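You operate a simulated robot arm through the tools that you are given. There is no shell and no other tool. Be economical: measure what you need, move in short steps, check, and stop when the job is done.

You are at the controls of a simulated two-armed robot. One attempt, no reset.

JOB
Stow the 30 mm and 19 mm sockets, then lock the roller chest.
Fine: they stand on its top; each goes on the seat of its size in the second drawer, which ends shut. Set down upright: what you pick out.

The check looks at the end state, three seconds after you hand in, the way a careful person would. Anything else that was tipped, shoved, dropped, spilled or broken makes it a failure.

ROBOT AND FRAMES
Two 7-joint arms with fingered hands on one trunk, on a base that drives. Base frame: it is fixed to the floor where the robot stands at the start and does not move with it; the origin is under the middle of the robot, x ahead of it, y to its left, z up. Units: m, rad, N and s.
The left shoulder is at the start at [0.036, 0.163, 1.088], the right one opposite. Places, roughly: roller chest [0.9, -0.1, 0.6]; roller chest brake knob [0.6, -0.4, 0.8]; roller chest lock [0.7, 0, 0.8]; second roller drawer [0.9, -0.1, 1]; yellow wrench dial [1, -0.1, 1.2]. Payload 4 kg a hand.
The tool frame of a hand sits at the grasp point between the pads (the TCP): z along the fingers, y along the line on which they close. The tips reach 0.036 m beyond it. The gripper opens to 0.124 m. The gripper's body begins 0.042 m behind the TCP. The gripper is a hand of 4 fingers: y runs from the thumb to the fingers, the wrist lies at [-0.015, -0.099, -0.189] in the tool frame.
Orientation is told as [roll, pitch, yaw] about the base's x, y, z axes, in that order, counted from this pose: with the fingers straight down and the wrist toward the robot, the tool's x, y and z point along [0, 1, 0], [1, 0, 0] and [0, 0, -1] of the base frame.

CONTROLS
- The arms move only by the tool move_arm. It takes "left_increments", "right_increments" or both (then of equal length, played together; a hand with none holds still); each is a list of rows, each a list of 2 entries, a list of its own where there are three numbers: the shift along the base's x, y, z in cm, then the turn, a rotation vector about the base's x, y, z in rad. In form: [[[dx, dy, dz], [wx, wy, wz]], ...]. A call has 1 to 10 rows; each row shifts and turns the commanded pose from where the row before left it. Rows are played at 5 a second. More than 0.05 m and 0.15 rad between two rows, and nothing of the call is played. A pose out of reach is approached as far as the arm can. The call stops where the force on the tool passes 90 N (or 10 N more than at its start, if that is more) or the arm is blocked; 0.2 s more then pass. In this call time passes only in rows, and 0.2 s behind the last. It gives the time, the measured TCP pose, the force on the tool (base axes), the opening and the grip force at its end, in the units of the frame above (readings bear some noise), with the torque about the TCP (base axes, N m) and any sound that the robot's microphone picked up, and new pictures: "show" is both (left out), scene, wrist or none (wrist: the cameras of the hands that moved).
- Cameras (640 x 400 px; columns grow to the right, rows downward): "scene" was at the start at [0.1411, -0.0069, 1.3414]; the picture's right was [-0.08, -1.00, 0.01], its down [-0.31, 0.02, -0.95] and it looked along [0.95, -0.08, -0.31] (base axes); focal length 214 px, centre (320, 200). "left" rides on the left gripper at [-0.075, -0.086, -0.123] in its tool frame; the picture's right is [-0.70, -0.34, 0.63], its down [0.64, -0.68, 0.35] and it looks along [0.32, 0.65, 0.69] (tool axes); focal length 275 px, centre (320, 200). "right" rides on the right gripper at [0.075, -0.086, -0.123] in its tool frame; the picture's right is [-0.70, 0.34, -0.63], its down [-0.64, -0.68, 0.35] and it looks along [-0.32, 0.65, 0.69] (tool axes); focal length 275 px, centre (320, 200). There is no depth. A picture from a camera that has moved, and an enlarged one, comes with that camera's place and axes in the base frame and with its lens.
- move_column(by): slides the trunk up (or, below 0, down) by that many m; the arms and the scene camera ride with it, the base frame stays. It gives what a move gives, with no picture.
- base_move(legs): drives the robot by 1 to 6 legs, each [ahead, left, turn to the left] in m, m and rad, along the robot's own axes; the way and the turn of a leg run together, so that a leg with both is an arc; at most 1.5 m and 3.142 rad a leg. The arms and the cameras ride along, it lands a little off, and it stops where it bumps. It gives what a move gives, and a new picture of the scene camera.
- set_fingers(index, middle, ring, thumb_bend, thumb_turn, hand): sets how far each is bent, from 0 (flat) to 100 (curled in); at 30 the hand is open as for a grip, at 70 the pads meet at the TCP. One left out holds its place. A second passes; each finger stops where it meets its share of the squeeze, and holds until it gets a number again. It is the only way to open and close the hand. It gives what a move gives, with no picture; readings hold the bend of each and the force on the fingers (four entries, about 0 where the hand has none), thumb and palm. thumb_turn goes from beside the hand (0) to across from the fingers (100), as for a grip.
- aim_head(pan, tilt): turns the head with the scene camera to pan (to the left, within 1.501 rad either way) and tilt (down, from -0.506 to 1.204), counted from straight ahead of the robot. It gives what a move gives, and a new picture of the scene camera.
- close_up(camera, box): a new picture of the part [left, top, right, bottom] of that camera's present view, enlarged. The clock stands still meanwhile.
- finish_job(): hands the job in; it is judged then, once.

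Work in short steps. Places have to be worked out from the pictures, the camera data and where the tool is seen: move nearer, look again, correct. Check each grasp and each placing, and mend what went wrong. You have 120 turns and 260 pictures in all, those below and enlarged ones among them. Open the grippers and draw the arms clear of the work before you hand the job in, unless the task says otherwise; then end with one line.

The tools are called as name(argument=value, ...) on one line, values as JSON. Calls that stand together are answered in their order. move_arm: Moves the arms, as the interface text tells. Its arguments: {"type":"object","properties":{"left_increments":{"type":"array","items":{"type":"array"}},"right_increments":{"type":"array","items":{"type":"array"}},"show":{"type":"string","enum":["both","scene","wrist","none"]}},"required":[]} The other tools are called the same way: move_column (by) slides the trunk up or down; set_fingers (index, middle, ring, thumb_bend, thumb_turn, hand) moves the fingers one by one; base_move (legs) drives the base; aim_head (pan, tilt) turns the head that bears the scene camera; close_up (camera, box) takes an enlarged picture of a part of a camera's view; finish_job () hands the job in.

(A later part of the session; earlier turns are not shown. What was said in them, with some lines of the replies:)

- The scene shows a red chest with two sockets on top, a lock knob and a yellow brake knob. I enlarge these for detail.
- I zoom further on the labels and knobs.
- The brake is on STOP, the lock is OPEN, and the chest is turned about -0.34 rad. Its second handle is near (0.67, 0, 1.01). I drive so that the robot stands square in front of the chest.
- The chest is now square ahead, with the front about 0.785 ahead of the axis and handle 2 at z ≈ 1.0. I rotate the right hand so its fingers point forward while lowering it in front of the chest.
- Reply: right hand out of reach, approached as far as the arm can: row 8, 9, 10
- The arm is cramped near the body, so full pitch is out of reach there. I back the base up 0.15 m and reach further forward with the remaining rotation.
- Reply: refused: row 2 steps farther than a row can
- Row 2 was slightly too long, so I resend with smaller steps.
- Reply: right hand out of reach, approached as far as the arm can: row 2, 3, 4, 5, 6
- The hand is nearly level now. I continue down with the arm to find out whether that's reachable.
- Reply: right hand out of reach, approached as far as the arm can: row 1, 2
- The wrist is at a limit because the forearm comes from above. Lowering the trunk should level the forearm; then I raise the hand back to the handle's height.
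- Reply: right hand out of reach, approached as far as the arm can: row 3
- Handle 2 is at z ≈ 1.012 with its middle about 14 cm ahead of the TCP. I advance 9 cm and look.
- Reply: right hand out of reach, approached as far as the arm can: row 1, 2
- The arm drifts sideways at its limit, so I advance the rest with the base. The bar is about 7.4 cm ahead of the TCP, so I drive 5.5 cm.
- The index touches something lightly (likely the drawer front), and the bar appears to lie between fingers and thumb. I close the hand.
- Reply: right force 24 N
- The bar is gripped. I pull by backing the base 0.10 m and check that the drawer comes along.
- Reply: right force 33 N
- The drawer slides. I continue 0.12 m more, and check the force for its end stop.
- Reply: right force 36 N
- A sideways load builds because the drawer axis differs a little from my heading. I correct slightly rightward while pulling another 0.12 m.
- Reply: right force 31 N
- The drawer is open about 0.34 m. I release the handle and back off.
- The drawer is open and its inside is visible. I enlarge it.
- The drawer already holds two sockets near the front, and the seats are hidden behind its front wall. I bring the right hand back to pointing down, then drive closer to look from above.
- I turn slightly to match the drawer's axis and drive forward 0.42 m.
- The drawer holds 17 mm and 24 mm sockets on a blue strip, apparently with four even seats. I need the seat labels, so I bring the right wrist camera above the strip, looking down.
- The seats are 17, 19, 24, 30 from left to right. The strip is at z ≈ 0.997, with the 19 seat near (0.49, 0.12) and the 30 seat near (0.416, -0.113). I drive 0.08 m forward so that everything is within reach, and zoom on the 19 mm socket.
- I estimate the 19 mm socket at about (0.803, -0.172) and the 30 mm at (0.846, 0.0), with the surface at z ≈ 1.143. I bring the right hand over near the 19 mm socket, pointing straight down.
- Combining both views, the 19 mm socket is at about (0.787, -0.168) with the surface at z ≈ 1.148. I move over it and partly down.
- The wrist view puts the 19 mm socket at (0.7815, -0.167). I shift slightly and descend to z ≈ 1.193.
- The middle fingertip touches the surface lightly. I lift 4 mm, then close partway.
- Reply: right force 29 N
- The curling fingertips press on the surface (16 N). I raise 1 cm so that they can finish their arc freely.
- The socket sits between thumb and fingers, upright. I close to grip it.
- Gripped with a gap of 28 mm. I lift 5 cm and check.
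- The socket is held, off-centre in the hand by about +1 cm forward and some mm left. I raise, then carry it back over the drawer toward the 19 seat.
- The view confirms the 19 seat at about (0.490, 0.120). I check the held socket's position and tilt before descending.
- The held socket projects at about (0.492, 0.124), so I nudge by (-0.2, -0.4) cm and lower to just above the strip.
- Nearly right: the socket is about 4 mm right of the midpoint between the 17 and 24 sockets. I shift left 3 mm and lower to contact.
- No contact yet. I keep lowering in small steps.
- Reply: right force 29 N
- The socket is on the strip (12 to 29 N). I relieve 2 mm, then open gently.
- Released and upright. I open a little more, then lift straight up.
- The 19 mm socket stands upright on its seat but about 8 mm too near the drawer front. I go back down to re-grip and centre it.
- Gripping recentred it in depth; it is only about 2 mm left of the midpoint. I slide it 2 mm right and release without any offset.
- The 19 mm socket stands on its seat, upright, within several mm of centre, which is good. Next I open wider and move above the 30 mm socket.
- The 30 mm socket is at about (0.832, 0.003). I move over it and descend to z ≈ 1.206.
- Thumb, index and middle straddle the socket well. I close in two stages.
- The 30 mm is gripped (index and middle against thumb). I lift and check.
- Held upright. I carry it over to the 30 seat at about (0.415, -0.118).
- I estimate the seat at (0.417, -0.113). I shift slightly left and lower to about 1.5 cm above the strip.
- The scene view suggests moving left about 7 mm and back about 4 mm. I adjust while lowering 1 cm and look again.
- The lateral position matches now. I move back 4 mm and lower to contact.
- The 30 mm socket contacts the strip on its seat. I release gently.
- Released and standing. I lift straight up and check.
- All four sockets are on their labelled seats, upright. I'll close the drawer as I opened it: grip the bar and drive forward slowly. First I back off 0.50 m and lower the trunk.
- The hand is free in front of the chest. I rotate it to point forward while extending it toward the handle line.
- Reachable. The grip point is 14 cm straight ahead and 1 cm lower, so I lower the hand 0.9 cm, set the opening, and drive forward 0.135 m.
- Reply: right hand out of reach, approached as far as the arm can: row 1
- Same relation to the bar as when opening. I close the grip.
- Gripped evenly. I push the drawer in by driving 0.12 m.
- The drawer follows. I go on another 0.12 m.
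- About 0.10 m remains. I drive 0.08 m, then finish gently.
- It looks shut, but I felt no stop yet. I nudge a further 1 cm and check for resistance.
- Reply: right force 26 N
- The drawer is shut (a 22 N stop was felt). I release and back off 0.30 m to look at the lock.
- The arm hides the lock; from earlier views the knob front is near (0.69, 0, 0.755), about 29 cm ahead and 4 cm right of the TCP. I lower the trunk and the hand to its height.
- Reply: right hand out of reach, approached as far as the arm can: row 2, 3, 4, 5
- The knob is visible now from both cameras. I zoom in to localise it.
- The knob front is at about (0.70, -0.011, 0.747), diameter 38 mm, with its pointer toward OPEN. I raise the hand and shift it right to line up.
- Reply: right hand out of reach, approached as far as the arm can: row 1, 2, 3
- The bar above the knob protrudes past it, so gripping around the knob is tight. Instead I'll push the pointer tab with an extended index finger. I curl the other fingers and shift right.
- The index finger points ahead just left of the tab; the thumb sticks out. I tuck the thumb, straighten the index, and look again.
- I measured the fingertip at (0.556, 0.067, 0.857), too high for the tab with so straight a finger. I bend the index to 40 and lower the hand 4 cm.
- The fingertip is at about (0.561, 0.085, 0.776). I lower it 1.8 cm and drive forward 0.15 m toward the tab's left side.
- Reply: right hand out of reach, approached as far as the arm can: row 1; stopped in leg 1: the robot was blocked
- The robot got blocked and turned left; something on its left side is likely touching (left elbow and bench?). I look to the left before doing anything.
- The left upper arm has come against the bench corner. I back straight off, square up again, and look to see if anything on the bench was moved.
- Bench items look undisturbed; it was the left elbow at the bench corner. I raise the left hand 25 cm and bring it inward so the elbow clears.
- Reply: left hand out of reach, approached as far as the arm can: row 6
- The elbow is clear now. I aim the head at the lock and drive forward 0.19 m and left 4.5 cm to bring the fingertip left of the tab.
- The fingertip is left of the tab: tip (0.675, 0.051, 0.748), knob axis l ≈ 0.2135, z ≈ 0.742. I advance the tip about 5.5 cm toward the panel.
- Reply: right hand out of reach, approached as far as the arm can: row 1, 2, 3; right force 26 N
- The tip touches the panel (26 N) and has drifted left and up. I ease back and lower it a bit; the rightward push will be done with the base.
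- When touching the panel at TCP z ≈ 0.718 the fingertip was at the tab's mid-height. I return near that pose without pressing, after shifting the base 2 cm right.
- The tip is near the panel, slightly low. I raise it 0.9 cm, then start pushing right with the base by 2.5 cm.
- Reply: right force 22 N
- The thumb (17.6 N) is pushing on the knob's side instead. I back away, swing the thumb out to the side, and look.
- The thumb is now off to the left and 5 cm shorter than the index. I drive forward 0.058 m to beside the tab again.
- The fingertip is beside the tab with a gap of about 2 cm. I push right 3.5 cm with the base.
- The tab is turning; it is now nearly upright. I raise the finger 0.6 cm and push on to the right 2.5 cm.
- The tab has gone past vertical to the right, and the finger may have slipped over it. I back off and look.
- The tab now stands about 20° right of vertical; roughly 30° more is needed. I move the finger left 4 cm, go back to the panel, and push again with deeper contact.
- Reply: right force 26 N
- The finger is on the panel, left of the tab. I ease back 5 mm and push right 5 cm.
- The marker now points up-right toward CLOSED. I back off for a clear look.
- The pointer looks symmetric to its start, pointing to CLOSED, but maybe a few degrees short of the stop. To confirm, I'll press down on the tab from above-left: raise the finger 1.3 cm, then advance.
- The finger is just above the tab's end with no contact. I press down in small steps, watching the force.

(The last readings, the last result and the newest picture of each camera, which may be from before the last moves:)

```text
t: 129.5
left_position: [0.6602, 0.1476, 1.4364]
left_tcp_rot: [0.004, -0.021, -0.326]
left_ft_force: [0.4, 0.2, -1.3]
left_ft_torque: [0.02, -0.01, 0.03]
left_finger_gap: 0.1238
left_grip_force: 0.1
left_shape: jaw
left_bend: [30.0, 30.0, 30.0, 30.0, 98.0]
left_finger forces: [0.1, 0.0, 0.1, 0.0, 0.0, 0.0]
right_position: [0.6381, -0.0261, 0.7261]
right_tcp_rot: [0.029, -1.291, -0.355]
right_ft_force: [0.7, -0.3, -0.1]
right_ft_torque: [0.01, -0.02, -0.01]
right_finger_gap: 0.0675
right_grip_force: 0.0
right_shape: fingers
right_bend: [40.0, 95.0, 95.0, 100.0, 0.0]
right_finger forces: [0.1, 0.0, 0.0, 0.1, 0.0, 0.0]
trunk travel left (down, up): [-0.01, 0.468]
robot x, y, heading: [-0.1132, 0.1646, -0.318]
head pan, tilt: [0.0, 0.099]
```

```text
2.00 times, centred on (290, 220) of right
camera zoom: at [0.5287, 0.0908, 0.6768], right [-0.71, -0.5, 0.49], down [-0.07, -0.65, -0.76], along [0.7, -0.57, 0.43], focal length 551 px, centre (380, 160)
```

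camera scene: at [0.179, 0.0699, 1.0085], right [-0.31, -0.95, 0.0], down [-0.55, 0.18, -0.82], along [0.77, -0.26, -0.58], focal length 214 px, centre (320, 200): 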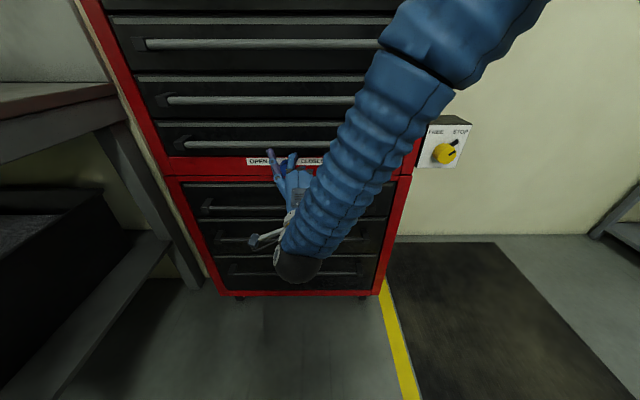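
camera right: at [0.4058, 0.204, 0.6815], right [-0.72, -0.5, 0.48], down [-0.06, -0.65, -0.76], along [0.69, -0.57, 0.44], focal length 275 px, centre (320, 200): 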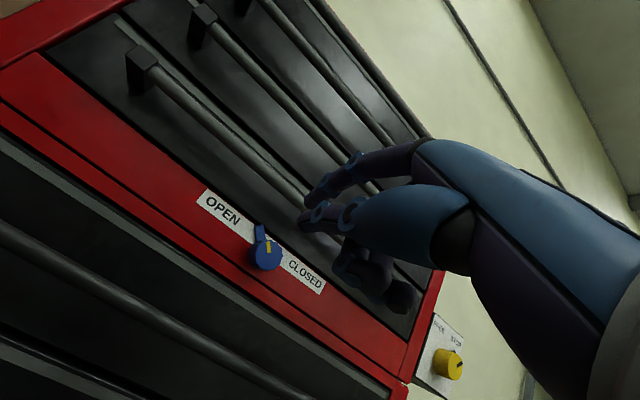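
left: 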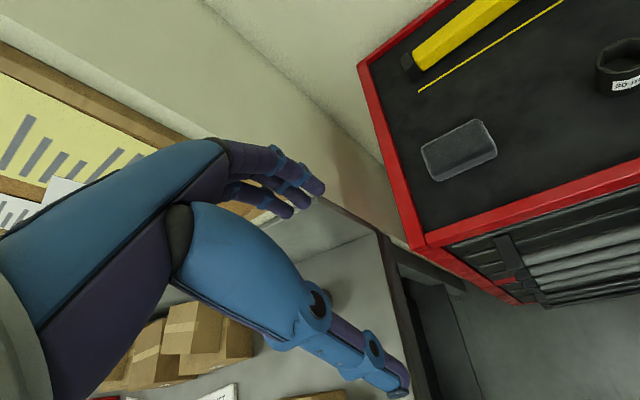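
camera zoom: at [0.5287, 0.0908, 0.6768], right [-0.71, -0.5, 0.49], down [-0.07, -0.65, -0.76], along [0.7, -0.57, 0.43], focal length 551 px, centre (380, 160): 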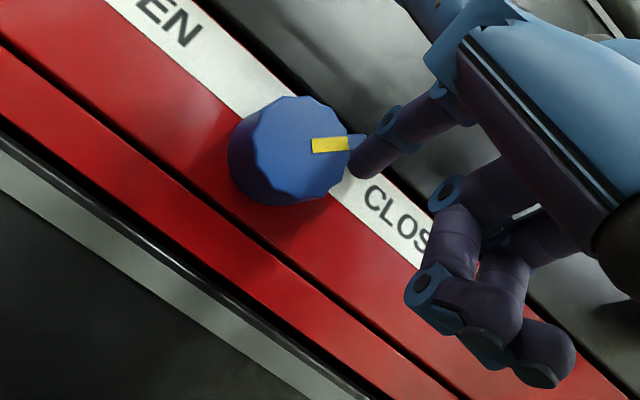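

No contact, so the finger is not deep enough. I raise it, go 6 mm deeper and 8 mm left, and press down again.

move_arm(right_increments=[[[0, 0, 0.8], [0, 0, 0]], [[0, 0, 0.8], [0, 0, 0]]], show="none")

base_move(legs=[[0.007, 0.008, 0]])

move_arm(right_increments=[[[0, 0, -0.5], [0, 0, 0]], [[0, 0, -0.5], [0, 0, 0]]], show="none")

close_up(camera="right", box=[180, 120, 400, 320])

```text
t: 130.1
left_position: [0.6593, 0.1472, 1.4375]
left_tcp_rot: [0.003, -0.024, -0.326]
left_ft_force: [0.3, 0.6, -0.2]
left_ft_torque: [-0.02, -0.03, 0.01]
left_finger_gap: 0.1237
left_grip_force: 0.0
left_shape: jaw
left_bend: [30.0, 30.0, 30.0, 30.0, 98.0]
left_finger forces: [0.0, 0.1, 0.0, 0.1, 0.1, 0.0]
right_position: [0.6375, -0.0268, 0.7423]
right_tcp_rot: [0.029, -1.291, -0.354]
right_ft_force: [0.2, 0.2, -0.4]
right_ft_torque: [0.01, -0.01, -0.01]
right_finger_gap: 0.0674
right_grip_force: 0.1
right_shape: fingers
right_bend: [40.0, 95.0, 95.0, 100.0, 0.0]
right_finger forces: [0.1, 0.0, 0.0, 0.0, 0.1, 0.1]
trunk travel left (down, up): [-0.01, 0.468]
robot x, y, heading: [-0.1145, 0.1639, -0.317]
head pan, tilt: [0.0, 0.099]
```

```text
t: 130.8
left_position: [0.6676, 0.1546, 1.4383]
left_tcp_rot: [0.002, -0.023, -0.327]
left_ft_force: [0.4, -0.1, -0.5]
left_ft_torque: [-0.02, -0.01, 0.0]
left_finger_gap: 0.1238
left_grip_force: 0.1
left_shape: jaw
left_bend: [30.0, 30.0, 30.0, 30.0, 98.0]
left_finger forces: [0.0, 0.0, 0.0, 0.0, 0.0, 0.0]
right_position: [0.6457, -0.0192, 0.7436]
right_tcp_rot: [0.028, -1.293, -0.352]
right_ft_force: [-28.5, 2.2, 5.0]
right_ft_torque: [-0.14, -1.44, -0.07]
right_finger_gap: 0.0683
right_grip_force: 13.7
right_shape: fingers
right_bend: [38.0, 95.0, 95.0, 100.0, 0.0]
right_finger forces: [27.9, 0.0, 0.0, 0.0, 0.1, 0.0]
trunk travel left (down, up): [-0.01, 0.468]
robot x, y, heading: [-0.1035, 0.1698, -0.324]
head pan, tilt: [0.0, 0.099]
camera scene: at [0.1859, 0.0763, 1.0093], right [-0.31, -0.95, 0.0], down [-0.55, 0.18, -0.82], along [0.78, -0.26, -0.58], focal length 214 px, centre (320, 200)
```

scene: 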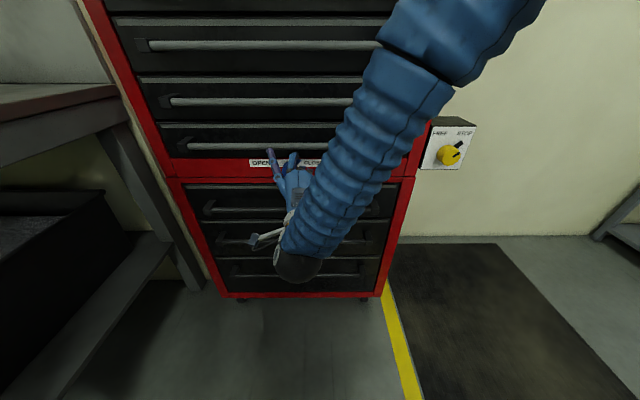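

```text
t: 131.4
left_position: [0.6654, 0.1537, 1.4386]
left_tcp_rot: [0.004, -0.026, -0.327]
left_ft_force: [-0.6, 0.1, -0.8]
left_ft_torque: [0.03, 0.02, -0.02]
left_finger_gap: 0.1237
left_grip_force: 0.1
left_shape: jaw
left_bend: [30.0, 30.0, 30.0, 30.0, 98.0]
left_finger forces: [0.0, 0.1, 0.0, 0.0, 0.1, 0.1]
right_position: [0.6453, -0.0203, 0.7337]
right_tcp_rot: [0.031, -1.294, -0.355]
right_ft_force: [-30.9, 7.2, 7.5]
right_ft_torque: [-0.42, -2.03, 0.21]
right_finger_gap: 0.0654
right_grip_force: 16.0
right_shape: fingers
right_bend: [34.0, 95.0, 95.0, 100.0, 0.0]
right_finger forces: [32.1, 0.0, 0.1, 0.0, 0.0, 0.0]
trunk travel left (down, up): [-0.01, 0.468]
robot x, y, heading: [-0.1043, 0.1726, -0.318]
head pan, tilt: [0.0, 0.099]
```

```text
2.00 times, centred on (290, 220) of right
camera zoom: at [0.5352, 0.0971, 0.6849], right [-0.71, -0.5, 0.49], down [-0.07, -0.65, -0.76], along [0.7, -0.57, 0.43], focal length 551 px, centre (380, 160)
```

zoom: 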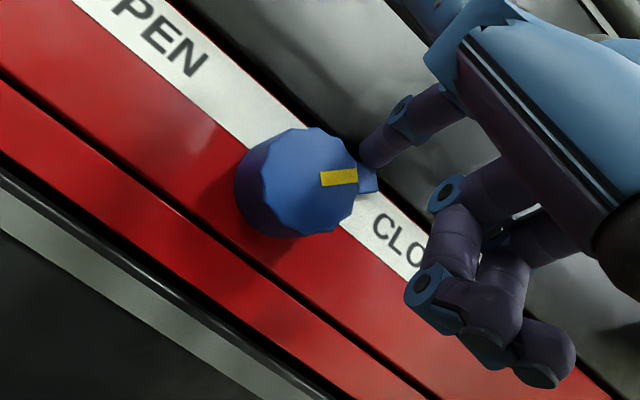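

The finger now lies on the tab's upper edge. I push diagonally down-right 0.7 cm.

move_arm(right_increments=[[[-0.5, -0.35, -0.5], [0, 0, 0]], [[-0.16, -0.47, -0.4], [0, 0, 0]]], show="none")

close_up(camera="right", box=[180, 120, 400, 320])

```text
t: 132.0
left_position: [0.6692, 0.1536, 1.4365]
left_tcp_rot: [0.003, -0.023, -0.327]
left_ft_force: [0.0, 0.4, 0.2]
left_ft_torque: [-0.02, 0.04, 0.01]
left_finger_gap: 0.1238
left_grip_force: 0.1
left_shape: jaw
left_bend: [30.0, 30.0, 30.0, 30.0, 98.0]
left_finger forces: [0.0, 0.0, 0.0, 0.1, 0.0, 0.1]
right_position: [0.6397, -0.029, 0.7232]
right_tcp_rot: [0.032, -1.288, -0.361]
right_ft_force: [0.0, 0.1, 1.3]
right_ft_torque: [0.01, 0.0, -0.06]
right_finger_gap: 0.0672
right_grip_force: 0.0
right_shape: fingers
right_bend: [40.0, 95.0, 95.0, 100.0, 0.0]
right_finger forces: [0.1, 0.0, 0.1, 0.0, 0.0, 0.0]
trunk travel left (down, up): [-0.01, 0.468]
robot x, y, heading: [-0.1036, 0.1695, -0.323]
head pan, tilt: [0.0, 0.099]
```

```text
2.00 times, centred on (290, 220) of right
camera zoom: at [0.5315, 0.0889, 0.6747], right [-0.71, -0.5, 0.49], down [-0.07, -0.65, -0.76], along [0.7, -0.58, 0.43], focal length 551 px, centre (380, 160)
```

zoom: 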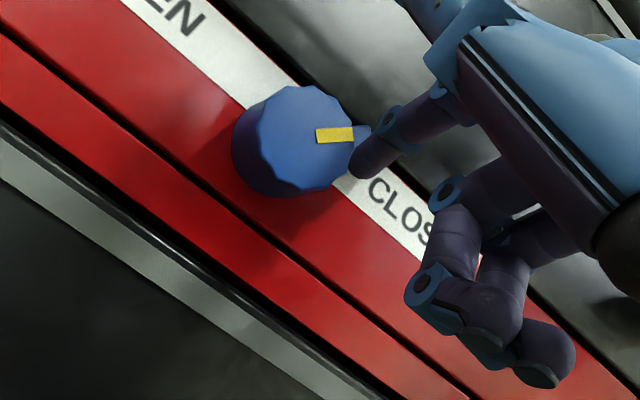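

The knob does not move any further under pressing (the finger slid off instead), and its angle mirrors the OPEN position, so it is at CLOSED. I withdraw, raise the trunk and open the hand.

base_move(legs=[[-0.4, 0.0, 0]])

set_fingers(hand="right", index=30, middle=30, ring=30, thumb_bend=30, thumb_turn=98)

close_up(camera="scene", box=[230, 50, 390, 170])

close_up(camera="right", box=[140, 60, 400, 300])

```text
t: 134.5
left_position: [0.2892, 0.2793, 1.4395]
left_tcp_rot: [0.003, -0.024, -0.324]
left_ft_force: [-0.2, -0.2, 0.5]
left_ft_torque: [-0.02, 0.01, 0.01]
left_finger_gap: 0.1242
left_grip_force: 0.1
left_shape: jaw
left_bend: [30.0, 30.0, 30.0, 30.0, 98.0]
left_finger forces: [0.1, 0.0, 0.0, 0.1, 0.1, 0.0]
right_position: [0.2618, 0.0983, 0.7248]
right_tcp_rot: [0.031, -1.29, -0.357]
right_ft_force: [-0.2, 0.6, 0.9]
right_ft_torque: [0.05, 0.01, 0.01]
right_finger_gap: 0.0673
right_grip_force: 0.0
right_shape: fingers
right_bend: [40.0, 95.0, 95.0, 100.0, 0.0]
right_finger forces: [0.0, 0.1, 0.1, 0.0, 0.0, 0.0]
trunk travel left (down, up): [-0.01, 0.468]
robot x, y, heading: [-0.4825, 0.2939, -0.318]
head pan, tilt: [0.0, 0.099]
camera scene: at [-0.1919, 0.2009, 1.0089], right [-0.31, -0.95, 0.0], down [-0.55, 0.18, -0.82], along [0.78, -0.25, -0.58], focal length 214 px, centre (320, 200)
```

scene: 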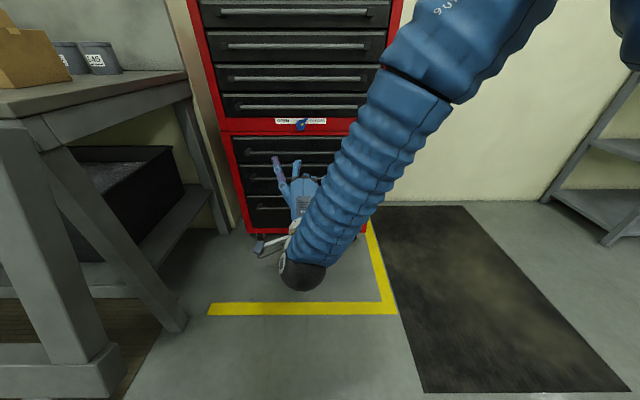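

```text
t: 135.5
left_position: [0.2893, 0.2789, 1.4361]
left_tcp_rot: [0.002, -0.022, -0.326]
left_ft_force: [-0.2, -0.2, 0.3]
left_ft_torque: [0.01, -0.03, -0.01]
left_finger_gap: 0.1239
left_grip_force: 0.1
left_shape: jaw
left_bend: [30.0, 30.0, 30.0, 30.0, 98.0]
left_finger forces: [0.1, 0.0, 0.0, 0.0, 0.0, 0.0]
right_position: [0.261, 0.0966, 0.7234]
right_tcp_rot: [0.033, -1.288, -0.358]
right_ft_force: [-0.1, -0.6, 0.6]
right_ft_torque: [0.01, -0.02, -0.04]
right_finger_gap: 0.123
right_grip_force: 0.1
right_shape: fingers
right_bend: [30.0, 30.0, 30.0, 30.0, 95.0]
right_finger forces: [0.0, 0.1, 0.1, 0.0, 0.1, 0.1]
trunk travel left (down, up): [-0.01, 0.468]
robot x, y, heading: [-0.4866, 0.2971, -0.318]
head pan, tilt: [0.0, 0.099]
```

```text
3.33 times, centred on (310, 110) of scene
camera zoom: at [-0.1915, 0.2008, 1.0088], right [-0.31, -0.95, 0.0], down [-0.55, 0.18, -0.82], along [0.78, -0.25, -0.58], focal length 715 px, centre (353, 500)
```

zoom: 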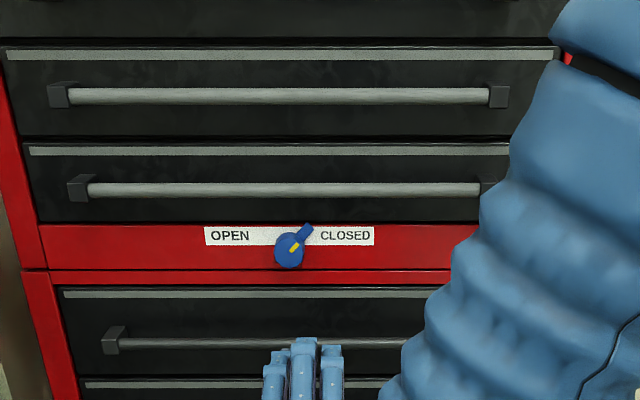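

```text
1.67 times, centred on (270, 180) of right
camera zoom: at [0.1519, 0.2153, 0.6751], right [-0.71, -0.5, 0.49], down [-0.07, -0.65, -0.76], along [0.7, -0.57, 0.43], focal length 459 px, centre (403, 233)
```

zoom: 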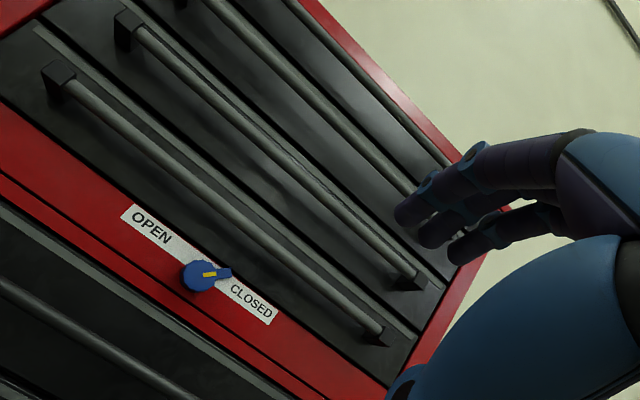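

The lock points to CLOSED. I raise the trunk for a final check of the drawers, chest top and bench.

move_column(by=0.3)

aim_head(pan=0.15, tilt=0.4)

close_up(camera="scene", box=[240, 60, 460, 220])

```text
t: 138.5
left_position: [0.2904, 0.2787, 1.7358]
left_tcp_rot: [0.002, -0.023, -0.324]
left_ft_force: [-0.4, 0.3, -0.1]
left_ft_torque: [0.03, -0.03, 0.03]
left_finger_gap: 0.1237
left_grip_force: 0.1
left_shape: jaw
left_bend: [30.0, 30.0, 30.0, 30.0, 98.0]
left_finger forces: [0.0, 0.0, 0.1, 0.0, 0.0, 0.1]
right_position: [0.1667, 0.1289, 1.3369]
right_tcp_rot: [3.017, -1.442, 2.934]
right_ft_force: [-0.2, 0.2, 0.2]
right_ft_torque: [-0.03, -0.01, 0.0]
right_finger_gap: 0.1233
right_grip_force: 0.0
right_shape: fingers
right_bend: [30.0, 30.0, 30.0, 30.0, 95.0]
right_finger forces: [0.0, 0.1, 0.0, 0.0, 0.0, 0.1]
trunk travel left (down, up): [-0.31, 0.168]
robot x, y, heading: [-0.4809, 0.2942, -0.317]
head pan, tilt: [0.0, 0.099]
```

```text
t: 139.3
left_position: [0.2897, 0.2799, 1.7367]
left_tcp_rot: [0.001, -0.024, -0.325]
left_ft_force: [0.2, 0.4, 1.3]
left_ft_torque: [-0.01, 0.0, -0.01]
left_finger_gap: 0.1238
left_grip_force: 0.1
left_shape: jaw
left_bend: [30.0, 30.0, 30.0, 30.0, 98.0]
left_finger forces: [0.0, 0.0, 0.0, 0.0, 0.1, 0.0]
right_position: [0.1665, 0.1297, 1.3373]
right_tcp_rot: [3.019, -1.442, 2.937]
right_ft_force: [0.1, -0.5, 0.3]
right_ft_torque: [0.0, 0.0, 0.0]
right_finger_gap: 0.1235
right_grip_force: 0.2
right_shape: fingers
right_bend: [30.0, 30.0, 30.0, 30.0, 95.0]
right_finger forces: [0.0, 0.0, 0.0, 0.0, 0.0, 0.0]
trunk travel left (down, up): [-0.31, 0.168]
robot x, y, heading: [-0.4819, 0.2932, -0.32]
head pan, tilt: [0.15, 0.4]
camera scene: at [-0.3716, 0.2746, 1.39], right [-0.17, -0.99, -0.01], down [-0.44, 0.08, -0.89], along [0.88, -0.14, -0.45], focal length 214 px, centre (320, 200)
```

scene: 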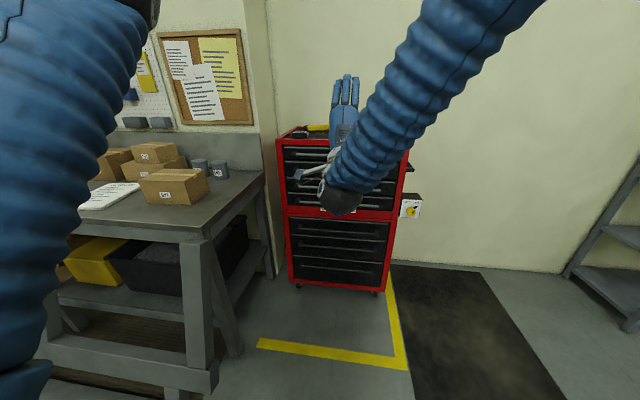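

```text
2.50 times, centred on (350, 140) of scene
camera zoom: at [-0.3716, 0.2746, 1.39], right [-0.17, -0.99, -0.01], down [-0.44, 0.08, -0.89], along [0.88, -0.14, -0.45], focal length 536 px, centre (245, 350)
```

zoom: 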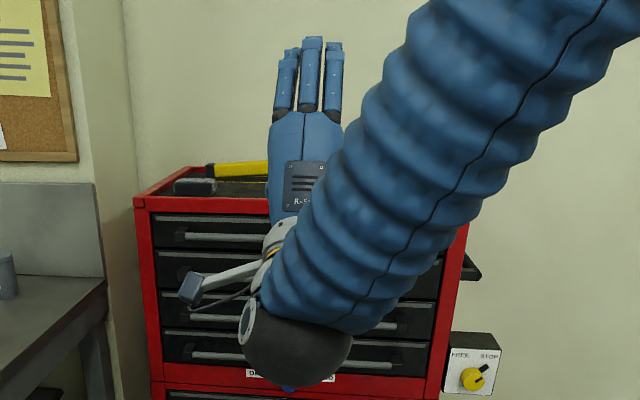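

The drawers are flush, the lock points to CLOSED, the brake is still on STOP, the bench and chest top look undisturbed, and the arms are clear with hands open. I hand in.

finish_job()

```text
The job is handed in.
```

The 30 mm and 19 mm sockets stand upright on their labelled seats in the second drawer; the 19 mm is about 7 mm to the left of its seat's centre. The drawer is shut and the lock knob points to CLOSED, but I didn't tug a drawer to test the lock or look inside again after closing.
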